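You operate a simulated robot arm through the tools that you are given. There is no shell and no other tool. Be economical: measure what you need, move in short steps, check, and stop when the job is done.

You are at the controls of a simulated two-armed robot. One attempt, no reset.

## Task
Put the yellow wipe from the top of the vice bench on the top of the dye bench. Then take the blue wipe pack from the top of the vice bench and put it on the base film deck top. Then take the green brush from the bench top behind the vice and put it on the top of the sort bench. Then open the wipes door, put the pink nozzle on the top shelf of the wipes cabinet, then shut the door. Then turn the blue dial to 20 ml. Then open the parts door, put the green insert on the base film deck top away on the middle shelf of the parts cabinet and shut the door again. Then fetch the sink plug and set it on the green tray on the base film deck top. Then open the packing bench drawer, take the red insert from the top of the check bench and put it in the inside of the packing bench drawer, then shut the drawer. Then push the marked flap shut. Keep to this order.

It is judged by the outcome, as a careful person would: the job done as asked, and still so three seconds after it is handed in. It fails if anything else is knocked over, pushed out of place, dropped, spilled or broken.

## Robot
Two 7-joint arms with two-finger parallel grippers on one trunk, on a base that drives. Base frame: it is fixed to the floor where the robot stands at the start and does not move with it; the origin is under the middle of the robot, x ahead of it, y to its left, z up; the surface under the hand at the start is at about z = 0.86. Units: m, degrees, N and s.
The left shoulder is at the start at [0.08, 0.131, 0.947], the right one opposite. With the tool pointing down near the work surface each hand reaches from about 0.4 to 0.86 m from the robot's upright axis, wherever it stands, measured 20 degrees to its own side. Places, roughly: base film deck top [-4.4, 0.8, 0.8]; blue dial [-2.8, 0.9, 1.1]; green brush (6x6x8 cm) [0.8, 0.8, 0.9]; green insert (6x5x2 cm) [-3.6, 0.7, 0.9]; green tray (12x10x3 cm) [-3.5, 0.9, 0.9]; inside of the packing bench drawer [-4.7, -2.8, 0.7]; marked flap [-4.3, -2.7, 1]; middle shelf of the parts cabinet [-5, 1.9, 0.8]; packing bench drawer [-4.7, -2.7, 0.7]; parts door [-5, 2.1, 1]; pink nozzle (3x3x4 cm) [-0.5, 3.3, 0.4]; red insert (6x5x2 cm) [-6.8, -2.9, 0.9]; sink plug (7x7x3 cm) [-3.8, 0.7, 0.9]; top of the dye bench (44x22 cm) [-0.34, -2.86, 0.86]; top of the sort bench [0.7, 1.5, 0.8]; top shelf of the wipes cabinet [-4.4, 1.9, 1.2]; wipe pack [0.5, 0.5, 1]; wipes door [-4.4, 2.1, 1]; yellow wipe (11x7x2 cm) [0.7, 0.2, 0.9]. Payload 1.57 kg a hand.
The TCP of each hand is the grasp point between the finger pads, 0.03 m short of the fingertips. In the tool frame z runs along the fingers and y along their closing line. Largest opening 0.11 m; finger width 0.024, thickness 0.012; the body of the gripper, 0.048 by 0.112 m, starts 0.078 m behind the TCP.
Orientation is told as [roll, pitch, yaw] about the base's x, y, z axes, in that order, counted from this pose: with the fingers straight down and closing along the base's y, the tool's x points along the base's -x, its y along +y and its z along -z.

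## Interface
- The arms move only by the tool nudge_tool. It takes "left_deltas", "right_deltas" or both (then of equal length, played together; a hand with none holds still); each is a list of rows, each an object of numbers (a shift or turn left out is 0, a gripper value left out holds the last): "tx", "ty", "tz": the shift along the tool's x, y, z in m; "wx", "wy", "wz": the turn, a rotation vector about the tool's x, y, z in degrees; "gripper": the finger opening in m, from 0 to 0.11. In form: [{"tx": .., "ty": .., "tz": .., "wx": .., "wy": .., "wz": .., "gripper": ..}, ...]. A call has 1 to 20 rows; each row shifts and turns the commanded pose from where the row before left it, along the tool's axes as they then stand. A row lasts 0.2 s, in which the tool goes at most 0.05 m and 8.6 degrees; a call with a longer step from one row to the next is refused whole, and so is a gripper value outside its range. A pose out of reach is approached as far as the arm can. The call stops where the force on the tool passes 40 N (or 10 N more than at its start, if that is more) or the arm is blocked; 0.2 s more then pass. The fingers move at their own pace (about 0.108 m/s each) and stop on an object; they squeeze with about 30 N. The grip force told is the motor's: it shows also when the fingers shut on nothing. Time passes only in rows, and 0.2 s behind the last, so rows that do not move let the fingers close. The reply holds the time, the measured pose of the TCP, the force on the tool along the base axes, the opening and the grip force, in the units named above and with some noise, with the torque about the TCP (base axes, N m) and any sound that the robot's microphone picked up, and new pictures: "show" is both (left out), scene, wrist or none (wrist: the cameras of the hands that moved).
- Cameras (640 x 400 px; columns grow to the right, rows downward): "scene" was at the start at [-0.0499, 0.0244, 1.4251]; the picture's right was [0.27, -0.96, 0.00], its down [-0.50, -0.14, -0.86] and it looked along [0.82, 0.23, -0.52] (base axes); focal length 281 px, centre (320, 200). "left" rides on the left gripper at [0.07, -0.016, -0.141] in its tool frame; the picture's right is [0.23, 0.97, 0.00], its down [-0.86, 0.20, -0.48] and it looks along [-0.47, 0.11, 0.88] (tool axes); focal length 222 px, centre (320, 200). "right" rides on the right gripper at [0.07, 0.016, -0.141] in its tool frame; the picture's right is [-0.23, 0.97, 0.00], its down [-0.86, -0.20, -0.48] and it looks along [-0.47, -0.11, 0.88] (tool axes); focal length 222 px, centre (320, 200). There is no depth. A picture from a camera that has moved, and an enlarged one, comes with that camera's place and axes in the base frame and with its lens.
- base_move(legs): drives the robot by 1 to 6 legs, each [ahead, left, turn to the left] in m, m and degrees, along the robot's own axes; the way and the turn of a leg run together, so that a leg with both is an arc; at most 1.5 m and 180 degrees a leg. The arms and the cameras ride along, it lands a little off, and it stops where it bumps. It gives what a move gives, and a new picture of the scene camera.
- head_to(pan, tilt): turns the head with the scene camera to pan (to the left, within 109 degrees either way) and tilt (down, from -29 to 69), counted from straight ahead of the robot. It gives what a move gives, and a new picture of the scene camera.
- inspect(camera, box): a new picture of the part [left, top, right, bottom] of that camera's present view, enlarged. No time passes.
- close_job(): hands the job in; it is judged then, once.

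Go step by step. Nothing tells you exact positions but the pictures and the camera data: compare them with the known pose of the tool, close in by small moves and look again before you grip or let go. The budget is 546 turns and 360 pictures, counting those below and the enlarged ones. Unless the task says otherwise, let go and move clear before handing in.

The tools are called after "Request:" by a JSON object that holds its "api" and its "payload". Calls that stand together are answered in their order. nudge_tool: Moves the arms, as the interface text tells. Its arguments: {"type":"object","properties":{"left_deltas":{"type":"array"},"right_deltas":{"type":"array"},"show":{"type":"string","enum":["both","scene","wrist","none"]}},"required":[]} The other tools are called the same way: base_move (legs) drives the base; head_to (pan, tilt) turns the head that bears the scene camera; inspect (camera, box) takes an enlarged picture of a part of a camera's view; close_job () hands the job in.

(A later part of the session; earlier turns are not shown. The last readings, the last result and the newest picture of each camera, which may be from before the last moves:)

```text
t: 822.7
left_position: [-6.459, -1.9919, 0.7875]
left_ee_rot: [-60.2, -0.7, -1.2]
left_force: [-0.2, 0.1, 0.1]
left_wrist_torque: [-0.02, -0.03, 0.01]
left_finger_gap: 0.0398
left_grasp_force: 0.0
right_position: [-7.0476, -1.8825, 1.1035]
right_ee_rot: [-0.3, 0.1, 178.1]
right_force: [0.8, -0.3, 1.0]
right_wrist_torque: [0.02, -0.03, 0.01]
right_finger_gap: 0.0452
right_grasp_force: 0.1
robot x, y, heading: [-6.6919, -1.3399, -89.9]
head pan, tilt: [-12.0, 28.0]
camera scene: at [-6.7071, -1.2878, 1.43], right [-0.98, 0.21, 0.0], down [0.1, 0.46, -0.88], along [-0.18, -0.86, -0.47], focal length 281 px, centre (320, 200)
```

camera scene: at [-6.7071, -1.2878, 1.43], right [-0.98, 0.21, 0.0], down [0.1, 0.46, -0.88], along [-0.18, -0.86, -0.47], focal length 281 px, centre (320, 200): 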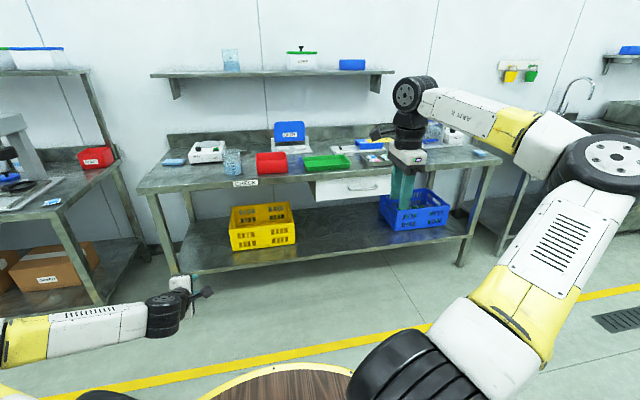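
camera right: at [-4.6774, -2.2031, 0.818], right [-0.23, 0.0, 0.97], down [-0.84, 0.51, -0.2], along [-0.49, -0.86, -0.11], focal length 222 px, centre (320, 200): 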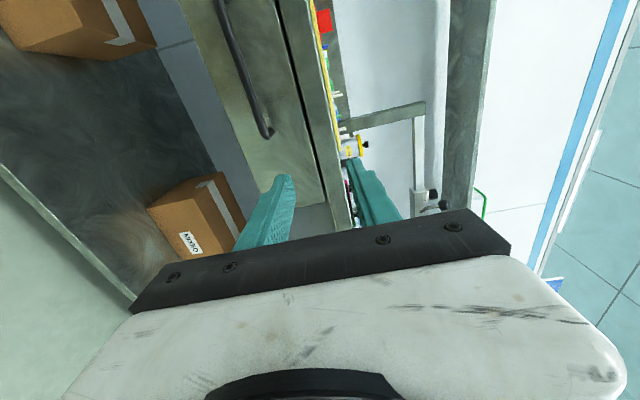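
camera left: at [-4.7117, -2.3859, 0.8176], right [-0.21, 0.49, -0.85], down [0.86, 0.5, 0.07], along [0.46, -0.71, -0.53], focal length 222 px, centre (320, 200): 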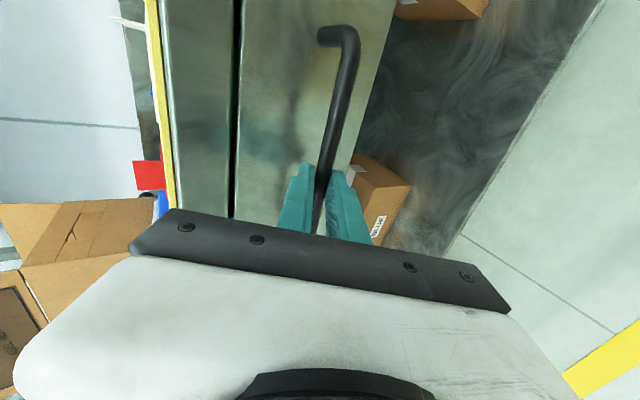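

I don't see a small red insert directly. It may be inside or behind the red box near [-6.8, -2.9], so I'll move closer and look from above.

Request:
{"api": "base_move", "payload": {"legs": [[0.5, 0.15, 0]]}}

Request:
{"api": "head_to", "payload": {"pan": -5, "tilt": 40}}

Request:
{"api": "inspect", "payload": {"camera": "right", "box": [0, 0, 640, 400]}}

```text
t: 825.8
left_position: [-6.3066, -2.4982, 0.7887]
left_ee_rot: [-60.2, -0.7, -0.9]
left_force: [-0.9, -0.6, -0.2]
left_wrist_torque: [0.0, -0.01, 0.02]
left_finger_gap: 0.0401
left_grasp_force: 0.1
right_position: [-6.8952, -2.3907, 1.1027]
right_ee_rot: [-0.1, 0.1, 178.5]
right_force: [0.2, 0.0, -0.7]
right_wrist_torque: [-0.01, 0.02, 0.0]
right_finger_gap: 0.0449
right_grasp_force: 0.1
robot x, y, heading: [-6.5421, -1.8461, -89.7]
head pan, tilt: [-12.0, 28.0]
camera scene: at [-6.5582, -1.7962, 1.43], right [-0.98, 0.2, 0.0], down [0.09, 0.46, -0.88], along [-0.18, -0.86, -0.47], focal length 281 px, centre (320, 200)
```

scene: 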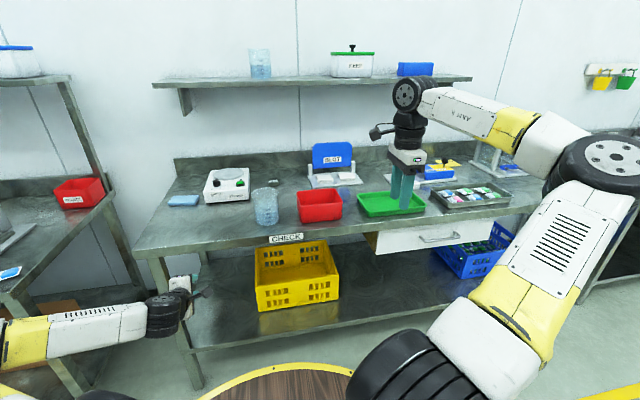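

```text
t: 826.5
left_position: [-6.3058, -2.4989, 0.788]
left_ee_rot: [-60.2, -0.8, -0.9]
left_force: [0.1, -0.4, 0.2]
left_wrist_torque: [0.02, -0.01, -0.02]
left_finger_gap: 0.0401
left_grasp_force: 0.1
right_position: [-6.8964, -2.3915, 1.1025]
right_ee_rot: [-0.2, 0.1, 178.5]
right_force: [-0.7, -0.4, 0.0]
right_wrist_torque: [0.03, 0.01, 0.0]
right_finger_gap: 0.0448
right_grasp_force: 0.1
robot x, y, heading: [-6.5425, -1.8487, -89.7]
head pan, tilt: [-5.0, 40.0]
camera scene: at [-6.5467, -1.7916, 1.4115], right [-1.0, 0.08, 0.0], down [0.05, 0.64, -0.77], along [-0.06, -0.76, -0.64], focal length 281 px, centre (320, 200)
```

scene: 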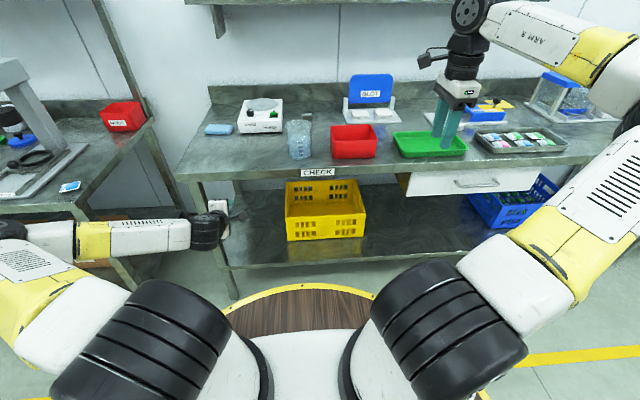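

```text
1.00 times, centred on (320, 200) of right (not enlarged: the box is as wide or as high as the picture)
camera zoom: at [-6.8266, -2.4104, 1.2452], right [-0.25, -0.97, 0.0], down [-0.85, 0.22, 0.48], along [-0.46, 0.12, -0.88], focal length 222 px, centre (320, 200)
```

zoom: 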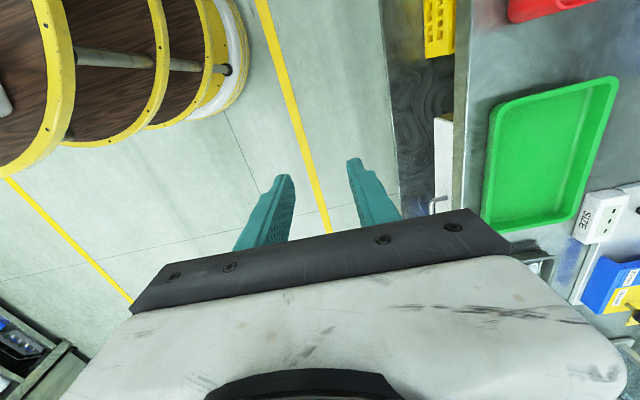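

Request:
{"api": "inspect", "payload": {"camera": "scene", "box": [190, 60, 410, 190]}}

Request:
{"api": "inspect", "payload": {"camera": "scene", "box": [390, 60, 610, 190]}}

```text
2.91 times, centred on (300, 125) of scene
camera zoom: at [-6.5467, -1.7916, 1.4115], right [-1.0, 0.08, 0.0], down [0.05, 0.64, -0.77], along [-0.06, -0.76, -0.64], focal length 818 px, centre (378, 418)
```

zoom: 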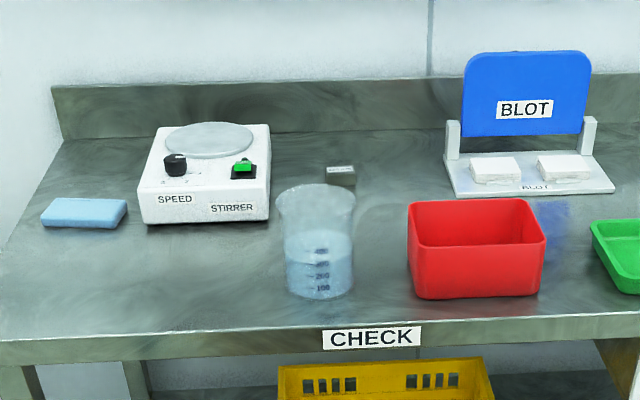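

```text
2.91 times, centred on (500, 125) of scene
camera zoom: at [-6.5467, -1.7916, 1.4115], right [-1.0, 0.08, 0.0], down [0.05, 0.64, -0.77], along [-0.06, -0.76, -0.64], focal length 818 px, centre (-204, 418)
```

zoom: 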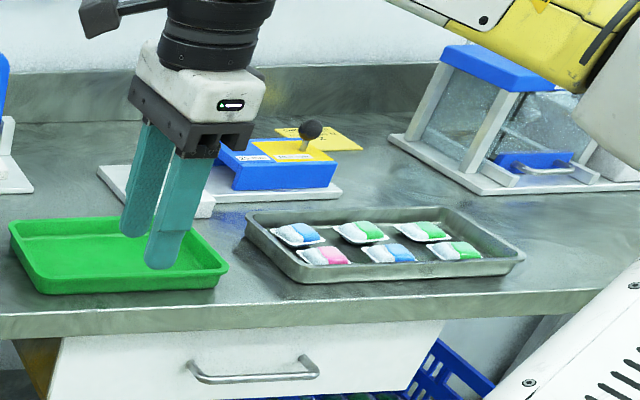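

The insert must be hidden behind the red box, since the check bench top is at about 0.86 with its front edge near y = -2.63. I'll raise the left hand out of the way and bring the right wrist camera over.

Request:
{"api": "nudge_tool", "payload": {"left_deltas": [{"tz": -0.035}, {"tz": -0.035}, {"tz": -0.0195, "ty": -0.034}, {"tz": -0.0195, "ty": -0.034}, {"tz": -0.0195, "ty": -0.034}, {"tz": -0.0195, "ty": -0.034}, {"tz": -0.0195, "ty": -0.034}, {"tz": -0.0195, "ty": -0.034}, {"tz": -0.0195, "ty": -0.034}, {}], "show": "none"}}

Request:
{"api": "base_move", "payload": {"legs": [[0.28, 0, 0]]}}

Request:
{"api": "inspect", "payload": {"camera": "right", "box": [0, 0, 640, 400]}}

```text
t: 828.7
left_position: [-6.3106, -2.4378, 1.0982]
left_ee_rot: [-60.2, -0.8, -0.9]
left_force: [-0.2, -0.6, 0.2]
left_wrist_torque: [0.01, -0.01, 0.02]
left_finger_gap: 0.04
left_grasp_force: 0.1
right_position: [-6.8962, -2.3914, 1.1025]
right_ee_rot: [-0.2, 0.1, 178.4]
right_force: [-0.1, -0.2, -0.1]
right_wrist_torque: [-0.02, -0.02, 0.0]
right_finger_gap: 0.045
right_grasp_force: 0.1
robot x, y, heading: [-6.5442, -1.845, -89.6]
head pan, tilt: [-5.0, 40.0]
```

```text
t: 830.7
left_position: [-6.3115, -2.7263, 1.0979]
left_ee_rot: [-60.1, -0.9, -1.1]
left_force: [0.2, 0.4, 0.0]
left_wrist_torque: [0.0, 0.01, -0.01]
left_finger_gap: 0.0401
left_grasp_force: 0.0
right_position: [-6.8959, -2.6778, 1.1038]
right_ee_rot: [-0.2, 0.2, 178.2]
right_force: [-0.5, 0.6, 0.5]
right_wrist_torque: [-0.02, -0.01, -0.01]
right_finger_gap: 0.0453
right_grasp_force: 0.0
robot x, y, heading: [-6.5434, -2.1349, -89.9]
head pan, tilt: [-5.0, 40.0]
camera scene: at [-6.5452, -2.0795, 1.4115], right [-1.0, 0.08, 0.0], down [0.05, 0.64, -0.77], along [-0.06, -0.76, -0.64], focal length 281 px, centre (320, 200)
```

scene: 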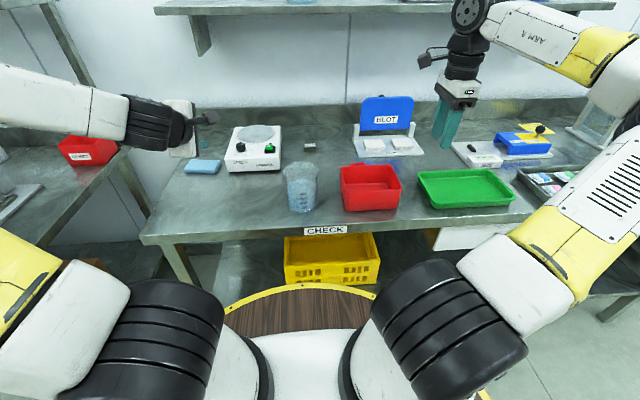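

```text
1.00 times, centred on (320, 200) of right (not enlarged: the box is as wide or as high as the picture)
camera zoom: at [-6.8271, -2.6974, 1.2453], right [-0.26, -0.97, 0.0], down [-0.85, 0.23, 0.48], along [-0.46, 0.13, -0.88], focal length 222 px, centre (320, 200)
```

zoom: 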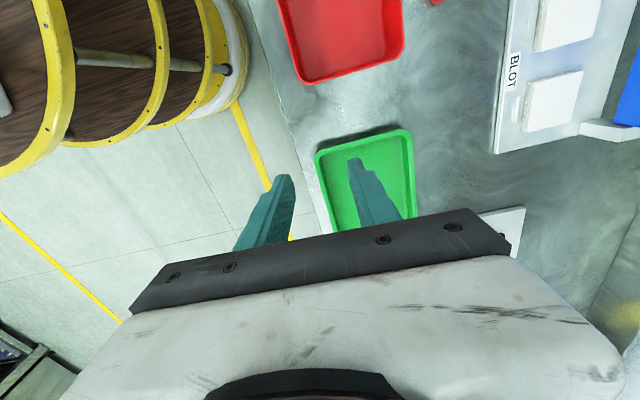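

There is a hint of red between the box and the BLOT stand, near [-6.77, -2.87]. I'll shift left to see it.

Request:
{"api": "base_move", "payload": {"legs": [[0, 0.17, 0]]}}

Request:
{"api": "inspect", "payload": {"camera": "right", "box": [0, 0, 640, 400]}}

```text
t: 832.2
left_position: [-6.1399, -2.7242, 1.0979]
left_ee_rot: [-60.3, -0.8, -0.9]
left_force: [-0.3, 0.2, -0.1]
left_wrist_torque: [-0.02, 0.02, -0.01]
left_finger_gap: 0.0401
left_grasp_force: 0.0
right_position: [-6.7243, -2.6786, 1.1021]
right_ee_rot: [-0.1, 0.1, 178.4]
right_force: [-0.5, -0.1, 0.0]
right_wrist_torque: [-0.01, -0.01, 0.0]
right_finger_gap: 0.0451
right_grasp_force: 0.0
robot x, y, heading: [-6.3711, -2.135, -89.5]
head pan, tilt: [-5.0, 40.0]
camera scene: at [-6.3761, -2.0787, 1.4115], right [-1.0, 0.08, 0.0], down [0.05, 0.64, -0.77], along [-0.06, -0.76, -0.64], focal length 281 px, centre (320, 200)
```

scene: 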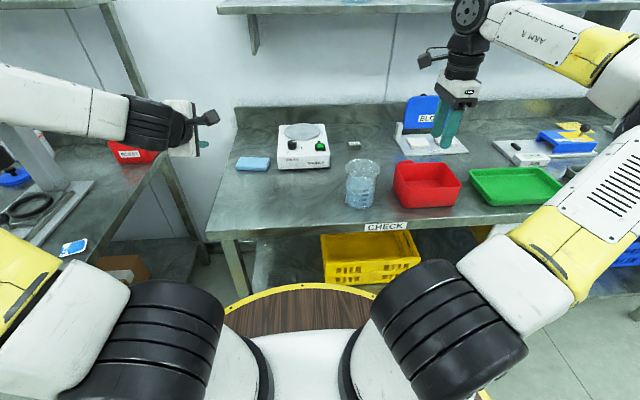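

```text
1.00 times, centred on (320, 200) of right (not enlarged: the box is as wide or as high as the picture)
camera zoom: at [-6.6554, -2.6978, 1.2452], right [-0.25, -0.97, 0.0], down [-0.85, 0.22, 0.48], along [-0.46, 0.12, -0.88], focal length 222 px, centre (320, 200)
```

zoom: 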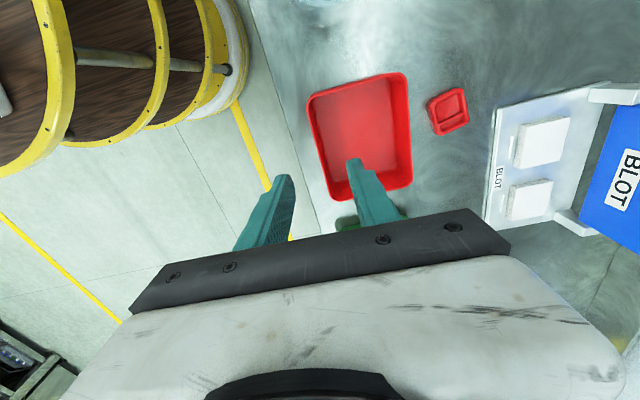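

The red insert is at about [-6.749, -2.883], with its 6 cm side along y and room for the fingers on both sides. I'll move in over it.

Request:
{"api": "base_move", "payload": {"legs": [[0.09, 0, -0.5]]}}

Request:
{"api": "nudge_tool", "payload": {"right_deltas": [{"ty": 0.03, "tx": -0.005, "tz": 0.01, "gripper": 0.085}, {"ty": 0.03, "tx": -0.005, "tz": 0.01}, {"ty": 0.03, "tx": -0.005, "tz": 0.02}, {"ty": 0.025, "tx": -0.005, "tz": 0.03}, {}], "show": "both"}}

```text
t: 833.3
left_position: [-6.1437, -2.8167, 1.0974]
left_ee_rot: [-60.2, -0.8, -1.4]
left_force: [-0.3, -0.1, -0.9]
left_wrist_torque: [0.03, 0.0, 0.01]
left_finger_gap: 0.0403
left_grasp_force: 0.1
right_position: [-6.7281, -2.7662, 1.1047]
right_ee_rot: [-0.2, 0.1, 177.9]
right_force: [-0.9, 0.1, 0.0]
right_wrist_torque: [0.02, -0.01, 0.0]
right_finger_gap: 0.0449
right_grasp_force: 0.0
robot x, y, heading: [-6.3676, -2.2234, -89.9]
head pan, tilt: [-5.0, 40.0]
camera scene: at [-6.3753, -2.1691, 1.4115], right [-1.0, 0.09, 0.0], down [0.06, 0.64, -0.77], along [-0.07, -0.76, -0.64], focal length 281 px, centre (320, 200)
```

scene: 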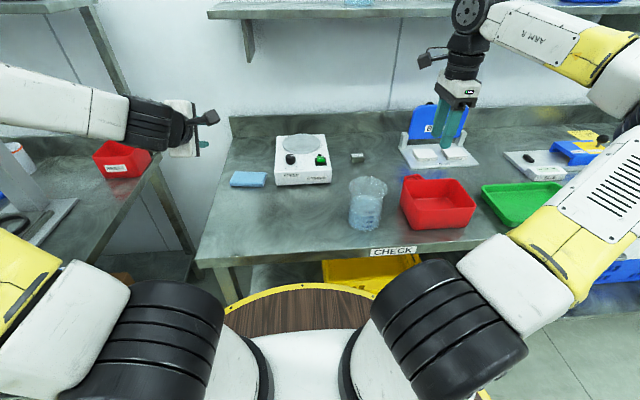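

```text
t: 834.5
left_position: [-6.1431, -2.8167, 1.0987]
left_ee_rot: [-60.2, -0.8, -1.2]
left_force: [0.3, -0.4, 0.2]
left_wrist_torque: [-0.07, 0.01, -0.04]
left_finger_gap: 0.0399
left_grasp_force: 0.2
right_position: [-6.7559, -2.8825, 1.0324]
right_ee_rot: [-0.1, 0.3, 178.0]
right_force: [-0.5, 0.2, 0.4]
right_wrist_torque: [-0.05, -0.02, 0.01]
right_finger_gap: 0.0853
right_grasp_force: 0.0
robot x, y, heading: [-6.367, -2.2247, -89.9]
head pan, tilt: [-5.0, 40.0]
camera scene: at [-6.3753, -2.1692, 1.4115], right [-1.0, 0.09, 0.0], down [0.06, 0.64, -0.77], along [-0.07, -0.76, -0.64], focal length 281 px, centre (320, 200)
camera right: at [-6.6866, -2.9014, 1.1745], right [-0.26, -0.97, 0.0], down [-0.85, 0.23, 0.48], along [-0.46, 0.13, -0.88], focal length 222 px, centre (320, 200)
```

scene: 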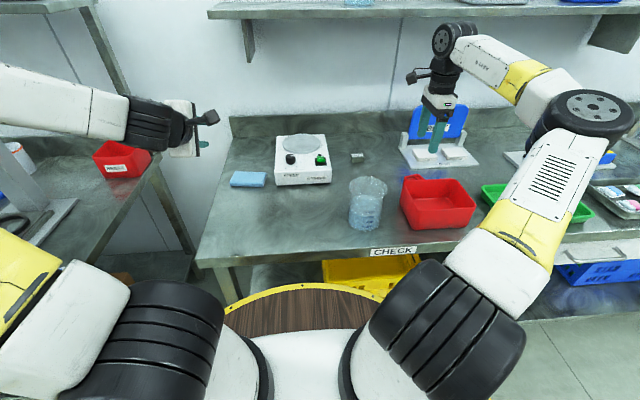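
right: 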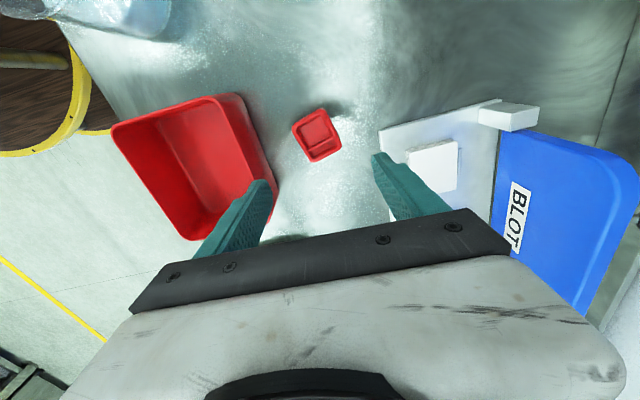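

It's aligned. I'll descend around the insert.

Request:
{"api": "nudge_tool", "payload": {"right_deltas": [{"tz": 0.04, "tx": 0.008, "ty": -0.004}, {"tz": 0.04}, {"tz": 0.03}, {}], "show": "wrist"}}

```text
t: 835.5
left_position: [-6.144, -2.8177, 1.0987]
left_ee_rot: [-60.2, -0.8, -1.4]
left_force: [-0.2, 0.2, -0.9]
left_wrist_torque: [0.01, 0.02, -0.01]
left_finger_gap: 0.0401
left_grasp_force: 0.0
right_position: [-6.7442, -2.875, 0.9208]
right_ee_rot: [-0.2, 0.1, 178.0]
right_force: [-0.1, 0.4, -1.5]
right_wrist_torque: [0.01, 0.0, -0.02]
right_finger_gap: 0.0851
right_grasp_force: 0.0
robot x, y, heading: [-6.3708, -2.2222, -89.9]
head pan, tilt: [-5.0, 40.0]
camera right: at [-6.6748, -2.8958, 1.063], right [-0.26, -0.97, 0.0], down [-0.85, 0.23, 0.48], along [-0.46, 0.13, -0.88], focal length 222 px, centre (320, 200)
```

right: 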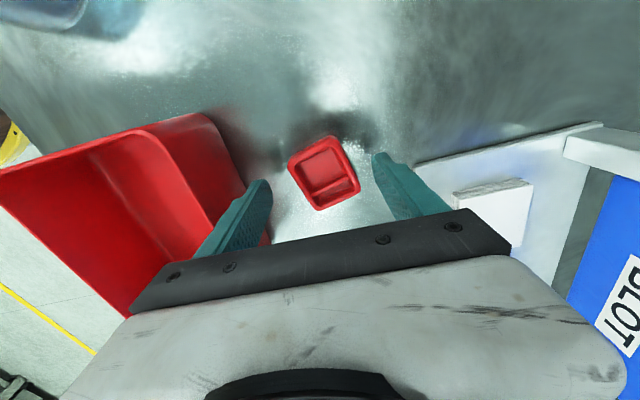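

The insert is turned about 8°, so I'll match that, go down, and grip.

Request:
{"api": "nudge_tool", "payload": {"right_deltas": [{"wz": -7.5, "tx": -0.003, "ty": 0.002}, {"tz": 0.012}, {"tz": 0.01}, {"tz": 0.004}, {}, {"gripper": 0.03}, {"gripper": 0.03}, {"gripper": 0.03}, {"gripper": 0.03}], "show": "wrist"}}

```text
t: 837.5
left_position: [-6.144, -2.8181, 1.0988]
left_ee_rot: [-60.2, -0.8, -1.3]
left_force: [0.2, -0.7, -0.4]
left_wrist_torque: [-0.01, -0.01, -0.02]
left_finger_gap: 0.0399
left_grasp_force: 0.1
right_position: [-6.7454, -2.8789, 0.8971]
right_ee_rot: [-0.2, 0.0, -174.5]
right_force: [-0.1, 0.2, -0.3]
right_wrist_torque: [-0.02, 0.0, 0.02]
right_finger_gap: 0.0494
right_grasp_force: 29.7
robot x, y, heading: [-6.3741, -2.2274, -90.2]
head pan, tilt: [-5.0, 40.0]
camera right: at [-6.6755, -2.8891, 1.0391], right [-0.13, -0.99, 0.0], down [-0.87, 0.12, 0.48], along [-0.47, 0.07, -0.88], focal length 222 px, centre (320, 200)
```

right: 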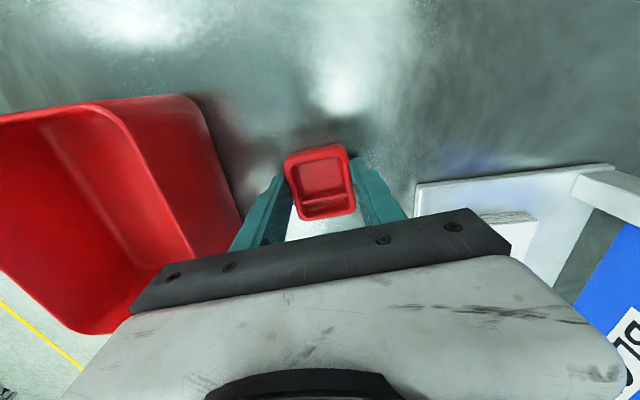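

The red insert is gripped. I'll lift straight up, retract, and drive back to the open drawer.

Request:
{"api": "nudge_tool", "payload": {"right_deltas": [{"tz": -0.02}, {"tz": -0.04}, {"tz": -0.04}, {"tz": -0.04}, {"tz": -0.04}, {"tz": -0.03, "ty": -0.02}, {"ty": -0.04}, {"ty": -0.04}, {}], "show": "wrist"}}

Request:
{"api": "base_move", "payload": {"legs": [[-0.75, 0, 0], [0, 1.3, 0]]}}

```text
t: 839.5
left_position: [-6.1436, -2.8177, 1.0976]
left_ee_rot: [-60.2, -0.8, -1.3]
left_force: [-0.5, 0.8, -0.5]
left_wrist_torque: [-0.01, -0.01, 0.01]
left_finger_gap: 0.04
left_grasp_force: 0.0
right_position: [-6.7555, -2.7781, 1.108]
right_ee_rot: [-0.2, 0.0, -174.4]
right_force: [0.4, 0.1, 0.6]
right_wrist_torque: [0.01, -0.01, 0.01]
right_finger_gap: 0.0491
right_grasp_force: 29.8
robot x, y, heading: [-6.3711, -2.2201, -90.0]
head pan, tilt: [-5.0, 40.0]
camera right: at [-6.6843, -2.7889, 1.2511], right [-0.13, -0.99, 0.0], down [-0.87, 0.12, 0.48], along [-0.47, 0.07, -0.88], focal length 222 px, centre (320, 200)
```

right: 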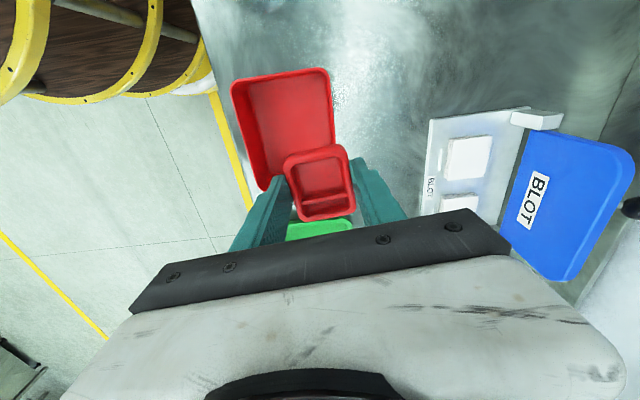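

```text
t: 849.6
left_position: [-4.8773, -2.0963, 1.0978]
left_ee_rot: [-60.1, -0.9, -3.1]
left_force: [1.2, 0.3, 0.5]
left_wrist_torque: [0.01, -0.01, 0.0]
left_finger_gap: 0.04
left_grasp_force: 0.0
right_position: [-5.4868, -2.0415, 1.109]
right_ee_rot: [-0.3, 0.1, -176.2]
right_force: [0.1, 0.1, -0.5]
right_wrist_torque: [0.0, 0.02, 0.01]
right_finger_gap: 0.0493
right_grasp_force: 30.0
robot x, y, heading: [-5.0875, -1.4982, -91.8]
head pan, tilt: [-5.0, 40.0]
camera scene: at [-5.0895, -1.4422, 1.4115], right [-0.99, 0.12, 0.0], down [0.07, 0.64, -0.77], along [-0.09, -0.76, -0.64], focal length 281 px, centre (320, 200)
```

scene: 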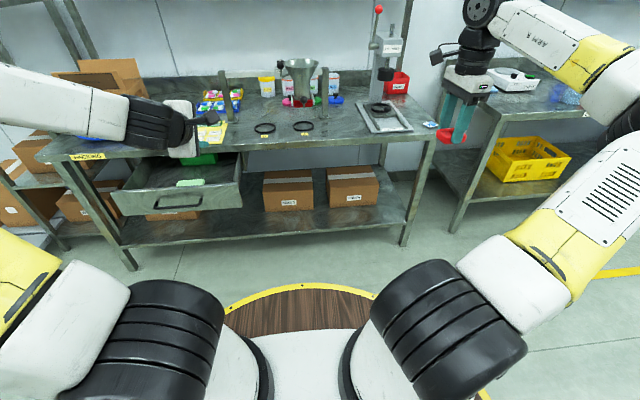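

I'll pull the left hand back and line up the insert over the right part of the open drawer.

Request:
{"api": "nudge_tool", "payload": {"left_deltas": [{"tz": -0.04, "ty": 0.023}, {"tz": -0.04, "ty": 0.023}, {"tz": -0.04, "ty": 0.023}, {"tz": -0.02, "ty": 0.012}, {}], "right_deltas": [{"ty": 0.03}, {"ty": 0.03}, {}, {}, {}], "show": "none"}}

Request:
{"api": "base_move", "payload": {"legs": [[0.1, 0.67, 1.8]]}}

Request:
{"api": "inspect", "payload": {"camera": "right", "box": [0, 0, 640, 400]}}

```text
t: 850.8
left_position: [-4.8437, -2.0023, 1.1452]
left_ee_rot: [-60.0, -0.7, -3.1]
left_force: [0.1, 0.7, 1.0]
left_wrist_torque: [-0.02, 0.05, 0.01]
left_finger_gap: 0.0399
left_grasp_force: 0.1
left hand out of reach, approached as far as the arm can: row 2, 3, 4
right_position: [-5.4843, -2.1, 1.1098]
right_ee_rot: [-0.2, 0.1, -176.2]
right_force: [-0.3, -0.3, -0.7]
right_wrist_torque: [0.03, 0.02, -0.01]
right_finger_gap: 0.0491
right_grasp_force: 29.6
robot x, y, heading: [-5.0897, -1.4998, -91.6]
head pan, tilt: [-5.0, 40.0]
```

```text
t: 854.5
left_position: [-4.1558, -2.0901, 1.1436]
left_ee_rot: [-60.0, -0.8, -0.1]
left_force: [-0.4, -0.1, 0.5]
left_wrist_torque: [-0.03, 0.01, 0.02]
left_finger_gap: 0.0399
left_grasp_force: 0.1
right_position: [-4.7909, -2.2209, 1.1086]
right_ee_rot: [-0.2, 0.1, -173.2]
right_force: [0.0, 0.3, -0.1]
right_wrist_torque: [0.0, -0.02, 0.06]
right_finger_gap: 0.0492
right_grasp_force: 30.6
robot x, y, heading: [-4.4247, -1.5995, -88.6]
head pan, tilt: [-5.0, 40.0]
camera scene: at [-4.4326, -1.5442, 1.4115], right [-1.0, 0.06, 0.0], down [0.04, 0.64, -0.77], along [-0.05, -0.76, -0.64], focal length 281 px, centre (320, 200)
```

scene: 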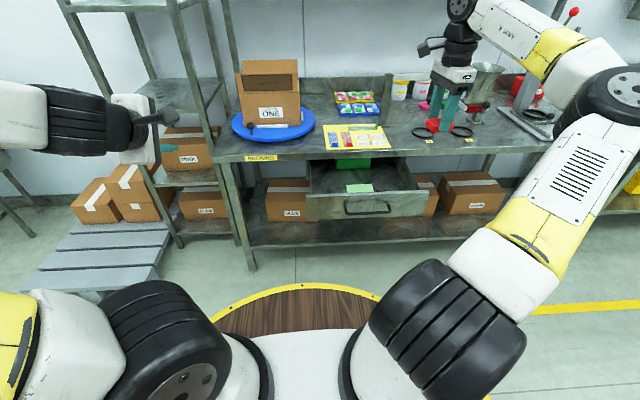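

```text
1.00 times, centred on (320, 200) of right (not enlarged: the box is as wide or as high as the picture)
camera zoom: at [-4.721, -2.2304, 1.252], right [-0.11, -0.99, 0.0], down [-0.87, 0.1, 0.48], along [-0.47, 0.06, -0.88], focal length 222 px, centre (320, 200)
```

zoom: 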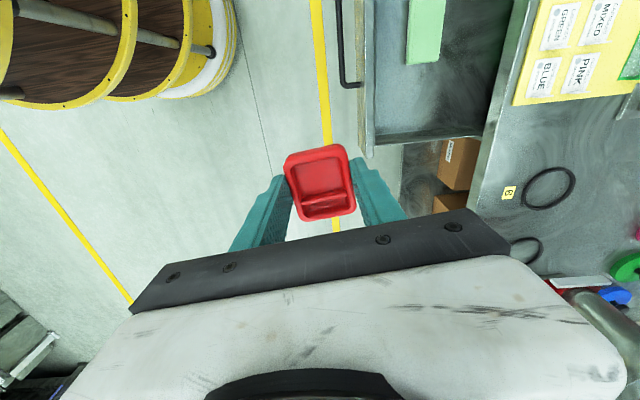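

The free part of the drawer is around [-4.78, -2.44]. I'll move over it.

Request:
{"api": "base_move", "payload": {"legs": [[0.2, 0.01, 0]]}}

Request:
{"api": "nudge_tool", "payload": {"right_deltas": [{"tz": 0.04, "ty": 0.01}, {"tz": 0.04, "ty": 0.01}, {"tz": 0.04}, {"tz": 0.04}, {"tz": 0.04}, {}], "show": "both"}}

```text
t: 856.1
left_position: [-4.144, -2.2935, 1.1442]
left_ee_rot: [-60.0, -0.8, -0.3]
left_force: [0.0, 0.7, 0.5]
left_wrist_torque: [0.0, 0.01, 0.01]
left_finger_gap: 0.0402
left_grasp_force: 0.0
right_position: [-4.7797, -2.4228, 1.1091]
right_ee_rot: [-0.2, 0.0, -173.4]
right_force: [0.8, 0.5, 0.2]
right_wrist_torque: [-0.02, -0.01, -0.02]
right_finger_gap: 0.0493
right_grasp_force: 29.8
robot x, y, heading: [-4.4125, -1.7986, -89.1]
head pan, tilt: [-5.0, 40.0]
camera scene: at [-4.418, -1.747, 1.4115], right [-1.0, 0.07, 0.0], down [0.04, 0.64, -0.77], along [-0.05, -0.76, -0.64], focal length 281 px, centre (320, 200)
```

scene: 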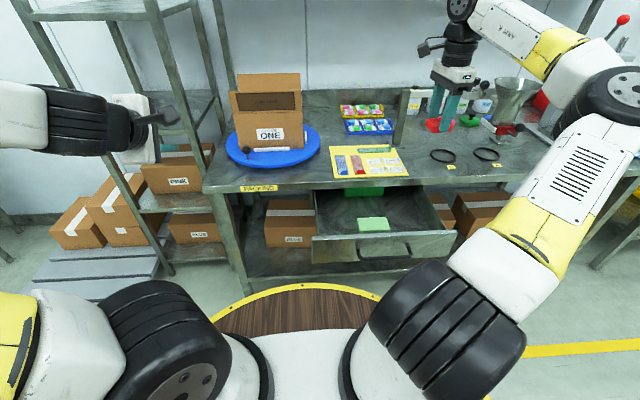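

```text
t: 857.5
left_position: [-4.1434, -2.2946, 1.1449]
left_ee_rot: [-60.0, -0.8, -0.3]
left_force: [-0.2, -0.2, -0.1]
left_wrist_torque: [0.0, 0.0, -0.02]
left_finger_gap: 0.0402
left_grasp_force: 0.0
right_position: [-4.7775, -2.4407, 0.9114]
right_ee_rot: [-0.1, 0.1, -173.4]
right_force: [0.2, 0.1, -0.5]
right_wrist_torque: [-0.03, 0.03, -0.01]
right_finger_gap: 0.0493
right_grasp_force: 29.9
robot x, y, heading: [-4.4138, -1.8019, -88.9]
head pan, tilt: [-5.0, 40.0]
camera scene: at [-4.418, -1.747, 1.4115], right [-1.0, 0.07, 0.0], down [0.04, 0.64, -0.77], along [-0.05, -0.76, -0.64], focal length 281 px, centre (320, 200)
camera right: at [-4.7061, -2.4505, 1.0535], right [-0.11, -0.99, 0.0], down [-0.87, 0.1, 0.48], along [-0.47, 0.06, -0.88], focal length 222 px, centre (320, 200)
```

scene: 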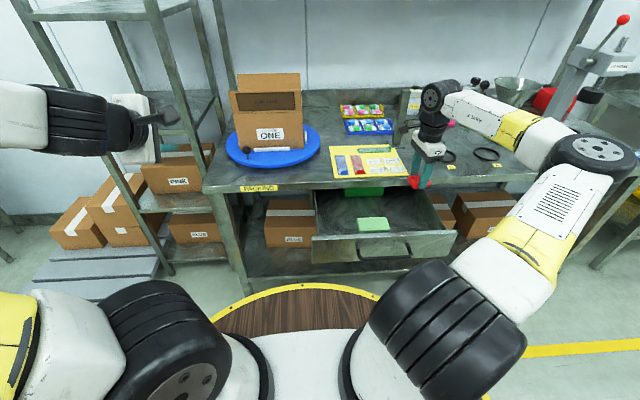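
right: 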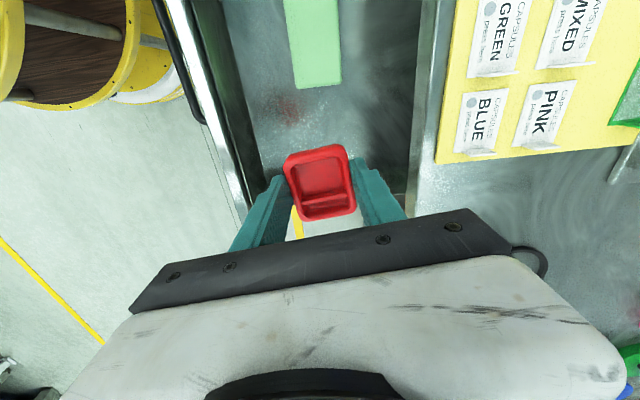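

It's clear on all sides. I'll lower into the drawer.

Request:
{"api": "nudge_tool", "payload": {"right_deltas": [{"tz": 0.04}, {"tz": 0.04}, {"tz": 0.04}, {"tz": 0.02}, {}], "show": "both"}}

```text
t: 858.7
left_position: [-4.1432, -2.294, 1.1441]
left_ee_rot: [-60.0, -0.8, -0.2]
left_force: [-0.8, 0.1, 0.3]
left_wrist_torque: [-0.02, 0.01, -0.01]
left_finger_gap: 0.0399
left_grasp_force: 0.0
right_position: [-4.7762, -2.4417, 0.7705]
right_ee_rot: [-0.1, 0.1, -173.4]
right_force: [-0.4, 0.0, 0.5]
right_wrist_torque: [0.01, -0.01, -0.03]
right_finger_gap: 0.0493
right_grasp_force: 29.9
robot x, y, heading: [-4.4139, -1.8008, -88.8]
head pan, tilt: [-5.0, 40.0]
camera scene: at [-4.418, -1.7471, 1.4115], right [-1.0, 0.07, 0.0], down [0.04, 0.64, -0.77], along [-0.05, -0.76, -0.64], focal length 281 px, centre (320, 200)
camera right: at [-4.7057, -2.4516, 0.9138], right [-0.11, -0.99, 0.0], down [-0.87, 0.1, 0.48], along [-0.47, 0.06, -0.88], focal length 222 px, centre (320, 200)
```

scene: 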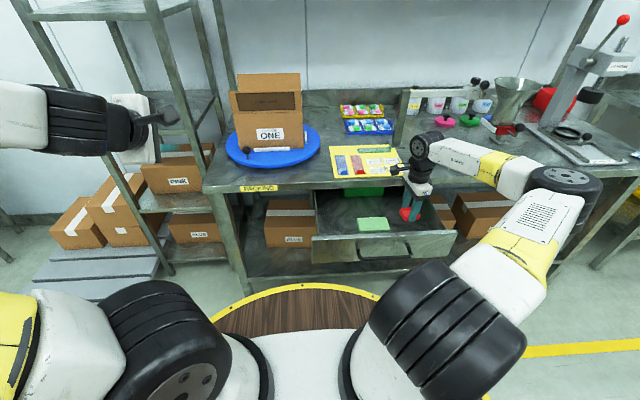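
right: 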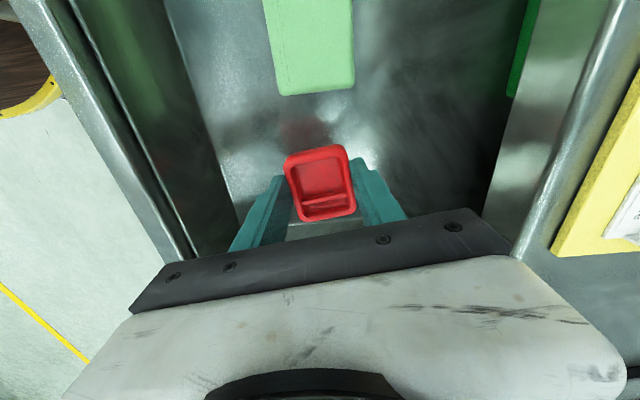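

Request:
{"api": "nudge_tool", "payload": {"right_deltas": [{"tz": 0.015}, {"tz": 0.01}, {"tz": 0.006}, {"tz": 0.004}, {"tz": 0.004}, {"tz": 0.004}, {}], "show": "none"}}

```text
t: 860.3
left_position: [-4.1439, -2.2935, 1.1436]
left_ee_rot: [-60.0, -0.8, -0.3]
left_force: [0.0, -0.2, -0.4]
left_wrist_torque: [-0.02, 0.03, 0.01]
left_finger_gap: 0.0398
left_grasp_force: 0.0
right_position: [-4.7781, -2.4427, 0.7262]
right_ee_rot: [-0.2, 0.1, -173.4]
right_force: [0.4, -0.1, -0.1]
right_wrist_torque: [0.0, -0.02, 0.0]
right_finger_gap: 0.0494
right_grasp_force: 30.1
robot x, y, heading: [-4.4105, -1.7987, -89.0]
head pan, tilt: [-5.0, 40.0]
```

Request:
{"api": "nudge_tool", "payload": {"right_deltas": [{"tz": 0.004}, {"tz": 0.004}, {"tz": 0.004}, {"tz": 0.004}, {"tz": 0.004}, {"tz": 0.004}, {}], "show": "wrist"}}

```text
t: 861.3
left_position: [-4.1433, -2.2935, 1.1435]
left_ee_rot: [-59.9, -0.8, -0.3]
left_force: [-0.4, -0.4, -0.7]
left_wrist_torque: [0.04, -0.04, 0.01]
left_finger_gap: 0.0399
left_grasp_force: 0.2
right_position: [-4.7777, -2.4441, 0.7155]
right_ee_rot: [0.2, -0.1, -173.5]
right_force: [1.9, -0.7, 6.8]
right_wrist_torque: [0.21, -0.09, -0.07]
right_finger_gap: 0.049
right_grasp_force: 30.4
robot x, y, heading: [-4.4175, -1.8011, -88.7]
head pan, tilt: [-5.0, 40.0]
stopped in row 4 (right hand): the force on the tool passed its limit at 46 N (the readings are from after the stop); the commanded pose is now the measured one
camera right: at [-4.7065, -2.4526, 0.8585], right [-0.11, -0.99, 0.0], down [-0.87, 0.1, 0.48], along [-0.48, 0.05, -0.88], focal length 222 px, centre (320, 200)
```

right: 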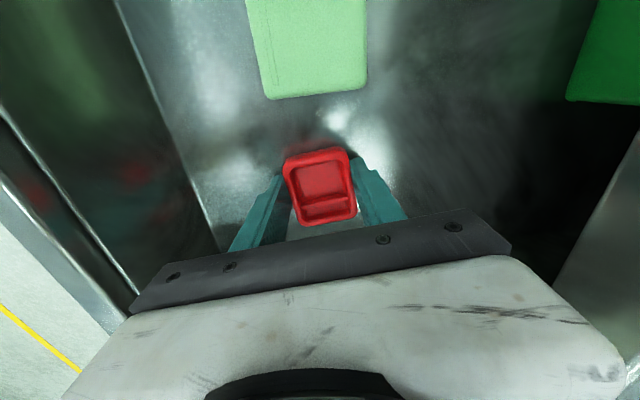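

The insert is on the drawer floor. I'll release and rise straight up.

Request:
{"api": "nudge_tool", "payload": {"right_deltas": [{"gripper": 0.065}, {"gripper": 0.065}, {"tz": -0.02}, {"tz": -0.04}, {"tz": -0.04}, {"tz": -0.04}, {"tz": -0.04}, {"tz": -0.04}, {"tz": -0.04}, {"tz": -0.04}, {"tz": -0.04}, {}], "show": "both"}}

```text
t: 863.9
left_position: [-4.1436, -2.2926, 1.1447]
left_ee_rot: [-60.0, -0.8, -0.3]
left_force: [0.3, -0.8, 0.4]
left_wrist_torque: [0.0, -0.01, -0.01]
left_finger_gap: 0.0399
left_grasp_force: 0.0
right_position: [-4.7802, -2.4418, 1.0548]
right_ee_rot: [0.0, 0.0, -173.4]
right_force: [0.1, 0.0, 0.0]
right_wrist_torque: [-0.01, -0.03, 0.01]
right_finger_gap: 0.0651
right_grasp_force: 0.0
robot x, y, heading: [-4.4129, -1.8021, -88.5]
head pan, tilt: [-5.0, 40.0]
camera scene: at [-4.418, -1.7471, 1.4115], right [-1.0, 0.07, 0.0], down [0.04, 0.64, -0.77], along [-0.05, -0.76, -0.64], focal length 281 px, centre (320, 200)
camera right: at [-4.7099, -2.4518, 1.1974], right [-0.11, -0.99, 0.0], down [-0.87, 0.1, 0.48], along [-0.47, 0.05, -0.88], focal length 222 px, centre (320, 200)
```

scene: 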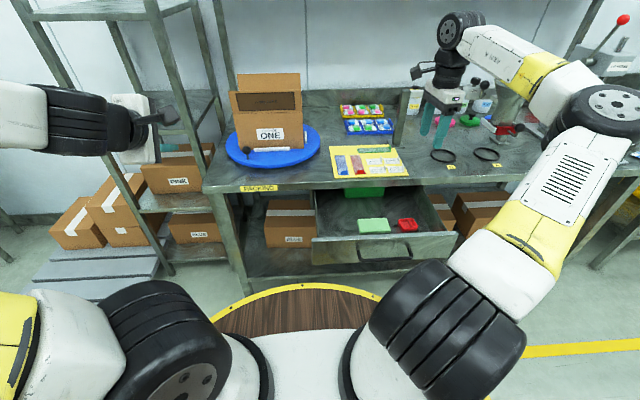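
right: 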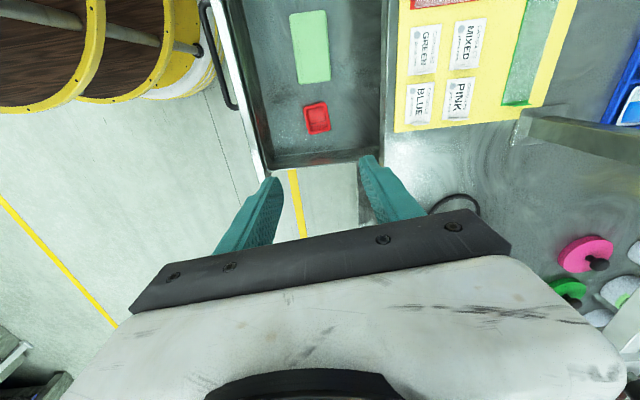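

The red insert lies in the drawer. Now I'll shut it by pushing the front with the left hand, so I step back and right and lower that hand.

Request:
{"api": "base_move", "payload": {"legs": [[-0.25, 0, 0], [0, -0.52, 0]]}}

Request:
{"api": "nudge_tool", "payload": {"left_deltas": [{"tz": 0.035, "ty": -0.02, "gripper": 0.0}, {"tz": 0.035, "ty": -0.02}, {"tz": 0.035, "ty": -0.02}, {"tz": 0.021, "ty": 0.036}, {"tz": 0.021, "ty": 0.036}, {"tz": 0.021, "ty": 0.036}, {"tz": 0.021, "ty": 0.036}, {"tz": 0.021, "ty": 0.036}, {"tz": 0.021, "ty": 0.036}, {"tz": 0.021, "ty": 0.036}, {"tz": 0.021, "ty": 0.036}, {"tz": 0.021, "ty": 0.036}, {}], "show": "both"}}

```text
t: 868.3
left_position: [-4.6631, -2.056, 1.1437]
left_ee_rot: [-60.0, -0.8, -0.6]
left_force: [0.5, -1.0, -0.6]
left_wrist_torque: [0.01, -0.01, -0.03]
left_finger_gap: 0.0402
left_grasp_force: 0.0
right_position: [-5.3004, -2.2018, 1.0548]
right_ee_rot: [0.1, 0.0, -173.5]
right_force: [0.3, -0.2, -0.4]
right_wrist_torque: [0.03, -0.02, -0.01]
right_finger_gap: 0.0649
right_grasp_force: 0.0
robot x, y, heading: [-4.9312, -1.564, -89.0]
head pan, tilt: [-5.0, 40.0]
camera scene: at [-4.9343, -1.5074, 1.4115], right [-1.0, 0.07, 0.0], down [0.05, 0.64, -0.77], along [-0.06, -0.76, -0.64], focal length 281 px, centre (320, 200)
```

scene: 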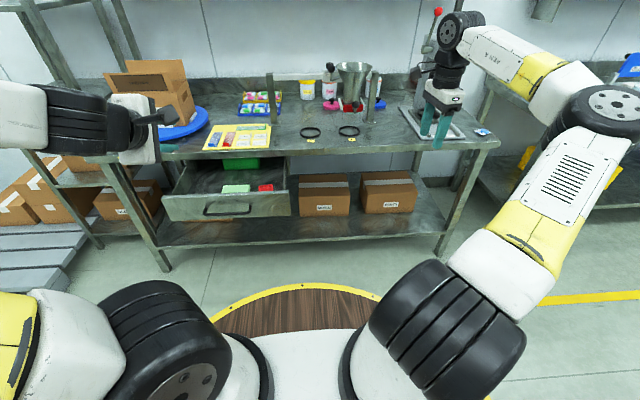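

```text
t: 871.1
left_position: [-4.6572, -2.1796, 0.7674]
left_ee_rot: [-60.0, -0.8, -0.5]
left_force: [0.5, 0.1, 0.0]
left_wrist_torque: [-0.01, 0.0, 0.02]
left_finger_gap: 0.0
left_grasp_force: 21.1
right_position: [-5.3009, -2.2023, 1.0547]
right_ee_rot: [-0.1, 0.0, -173.7]
right_force: [0.4, 0.4, -0.2]
right_wrist_torque: [-0.03, -0.01, 0.05]
right_finger_gap: 0.0648
right_grasp_force: 0.0
robot x, y, heading: [-4.9317, -1.5621, -89.3]
head pan, tilt: [-5.0, 40.0]
camera scene: at [-4.9343, -1.5075, 1.4115], right [-1.0, 0.07, 0.0], down [0.05, 0.64, -0.77], along [-0.06, -0.76, -0.64], focal length 281 px, centre (320, 200)
camera left: at [-4.7266, -2.0638, 0.8521], right [-0.21, 0.49, -0.85], down [0.86, 0.5, 0.08], along [0.47, -0.71, -0.53], focal length 222 px, centre (320, 200)
```

scene: 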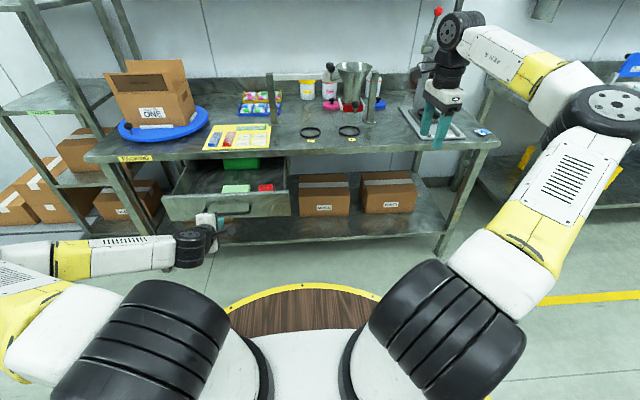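
left: 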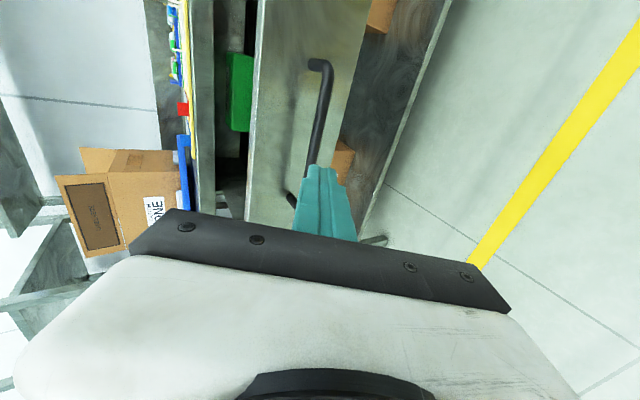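

The fingertips point at the drawer front just above the bar. I'll push with the base.

Request:
{"api": "base_move", "payload": {"legs": [[0.2, 0, 0]]}}

Request:
{"api": "base_move", "payload": {"legs": [[0.11, 0, 0]]}}

Request:
{"api": "base_move", "payload": {"legs": [[0.05, 0, 0]]}}

```text
t: 872.7
left_position: [-4.6558, -2.3824, 0.768]
left_ee_rot: [-60.1, -0.8, -0.7]
left_force: [-0.5, 0.2, -0.4]
left_wrist_torque: [0.02, -0.01, 0.02]
left_finger_gap: 0.0
left_grasp_force: 21.4
right_position: [-5.2991, -2.4021, 1.0537]
right_ee_rot: [0.0, -0.1, -173.9]
right_force: [0.3, -0.8, -0.5]
right_wrist_torque: [0.0, 0.01, -0.03]
right_finger_gap: 0.0649
right_grasp_force: 0.1
robot x, y, heading: [-4.9266, -1.7627, -89.3]
head pan, tilt: [-5.0, 40.0]
camera scene: at [-4.9317, -1.709, 1.4115], right [-1.0, 0.07, 0.0], down [0.05, 0.64, -0.77], along [-0.06, -0.76, -0.64], focal length 281 px, centre (320, 200)
```

scene: 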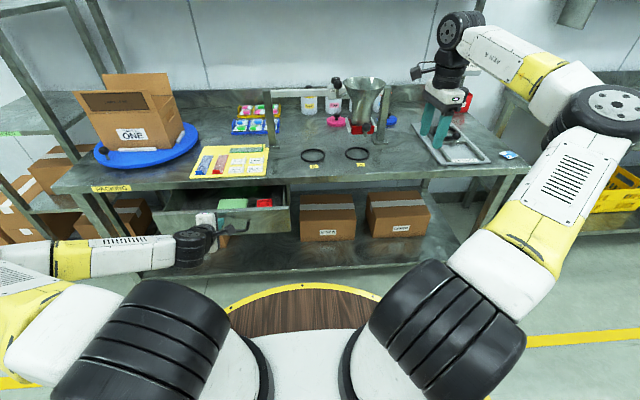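

```text
t: 873.9
left_position: [-4.6555, -2.4928, 0.7678]
left_ee_rot: [-60.0, -0.9, -0.8]
left_force: [0.3, -0.7, -0.3]
left_wrist_torque: [0.02, -0.02, -0.01]
left_finger_gap: 0.0
left_grasp_force: 21.4
right_position: [-5.2977, -2.513, 1.0547]
right_ee_rot: [-0.1, 0.0, -173.9]
right_force: [0.3, -0.1, 0.6]
right_wrist_torque: [0.0, 0.06, 0.05]
right_finger_gap: 0.0651
right_grasp_force: 0.1
robot x, y, heading: [-4.9255, -1.873, -89.2]
head pan, tilt: [-5.0, 40.0]
camera scene: at [-4.9303, -1.8197, 1.4115], right [-1.0, 0.08, 0.0], down [0.05, 0.64, -0.77], along [-0.06, -0.76, -0.64], focal length 281 px, centre (320, 200)
```

scene: 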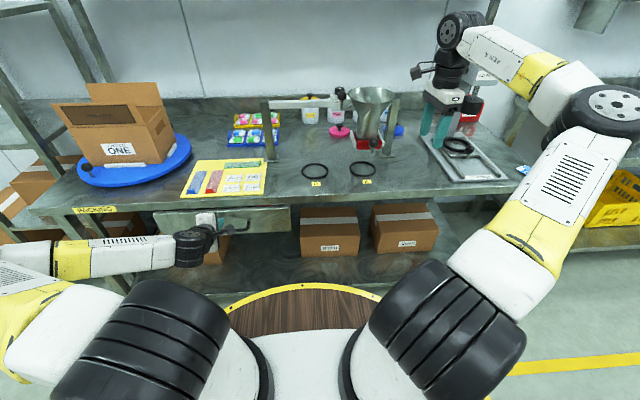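

```text
t: 874.8
left_position: [-4.6544, -2.5223, 0.7678]
left_ee_rot: [-59.8, -0.6, -0.7]
left_force: [0.8, 9.0, 5.6]
left_wrist_torque: [-0.13, -0.05, 0.12]
left_finger_gap: 0.0
left_grasp_force: 21.7
right_position: [-5.2979, -2.5476, 1.0545]
right_ee_rot: [0.1, 0.1, -173.7]
right_force: [0.8, 0.1, -0.4]
right_wrist_torque: [0.01, 0.05, 0.0]
right_finger_gap: 0.0648
right_grasp_force: 0.1
robot x, y, heading: [-4.9229, -1.9102, -89.1]
head pan, tilt: [-5.0, 40.0]
stopped in leg 1: the force on the tool passed its limit at 99 N (the readings are from after the stop); the commanded pose is now the measured one
camera scene: at [-4.93, -1.8527, 1.4114], right [-1.0, 0.07, 0.0], down [0.05, 0.64, -0.77], along [-0.06, -0.76, -0.64], focal length 281 px, centre (320, 200)
```

scene: 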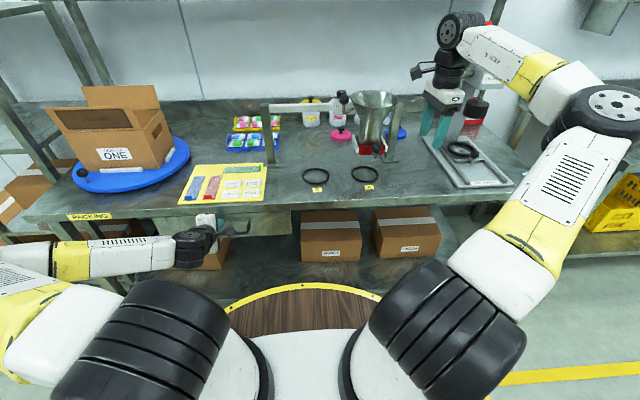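

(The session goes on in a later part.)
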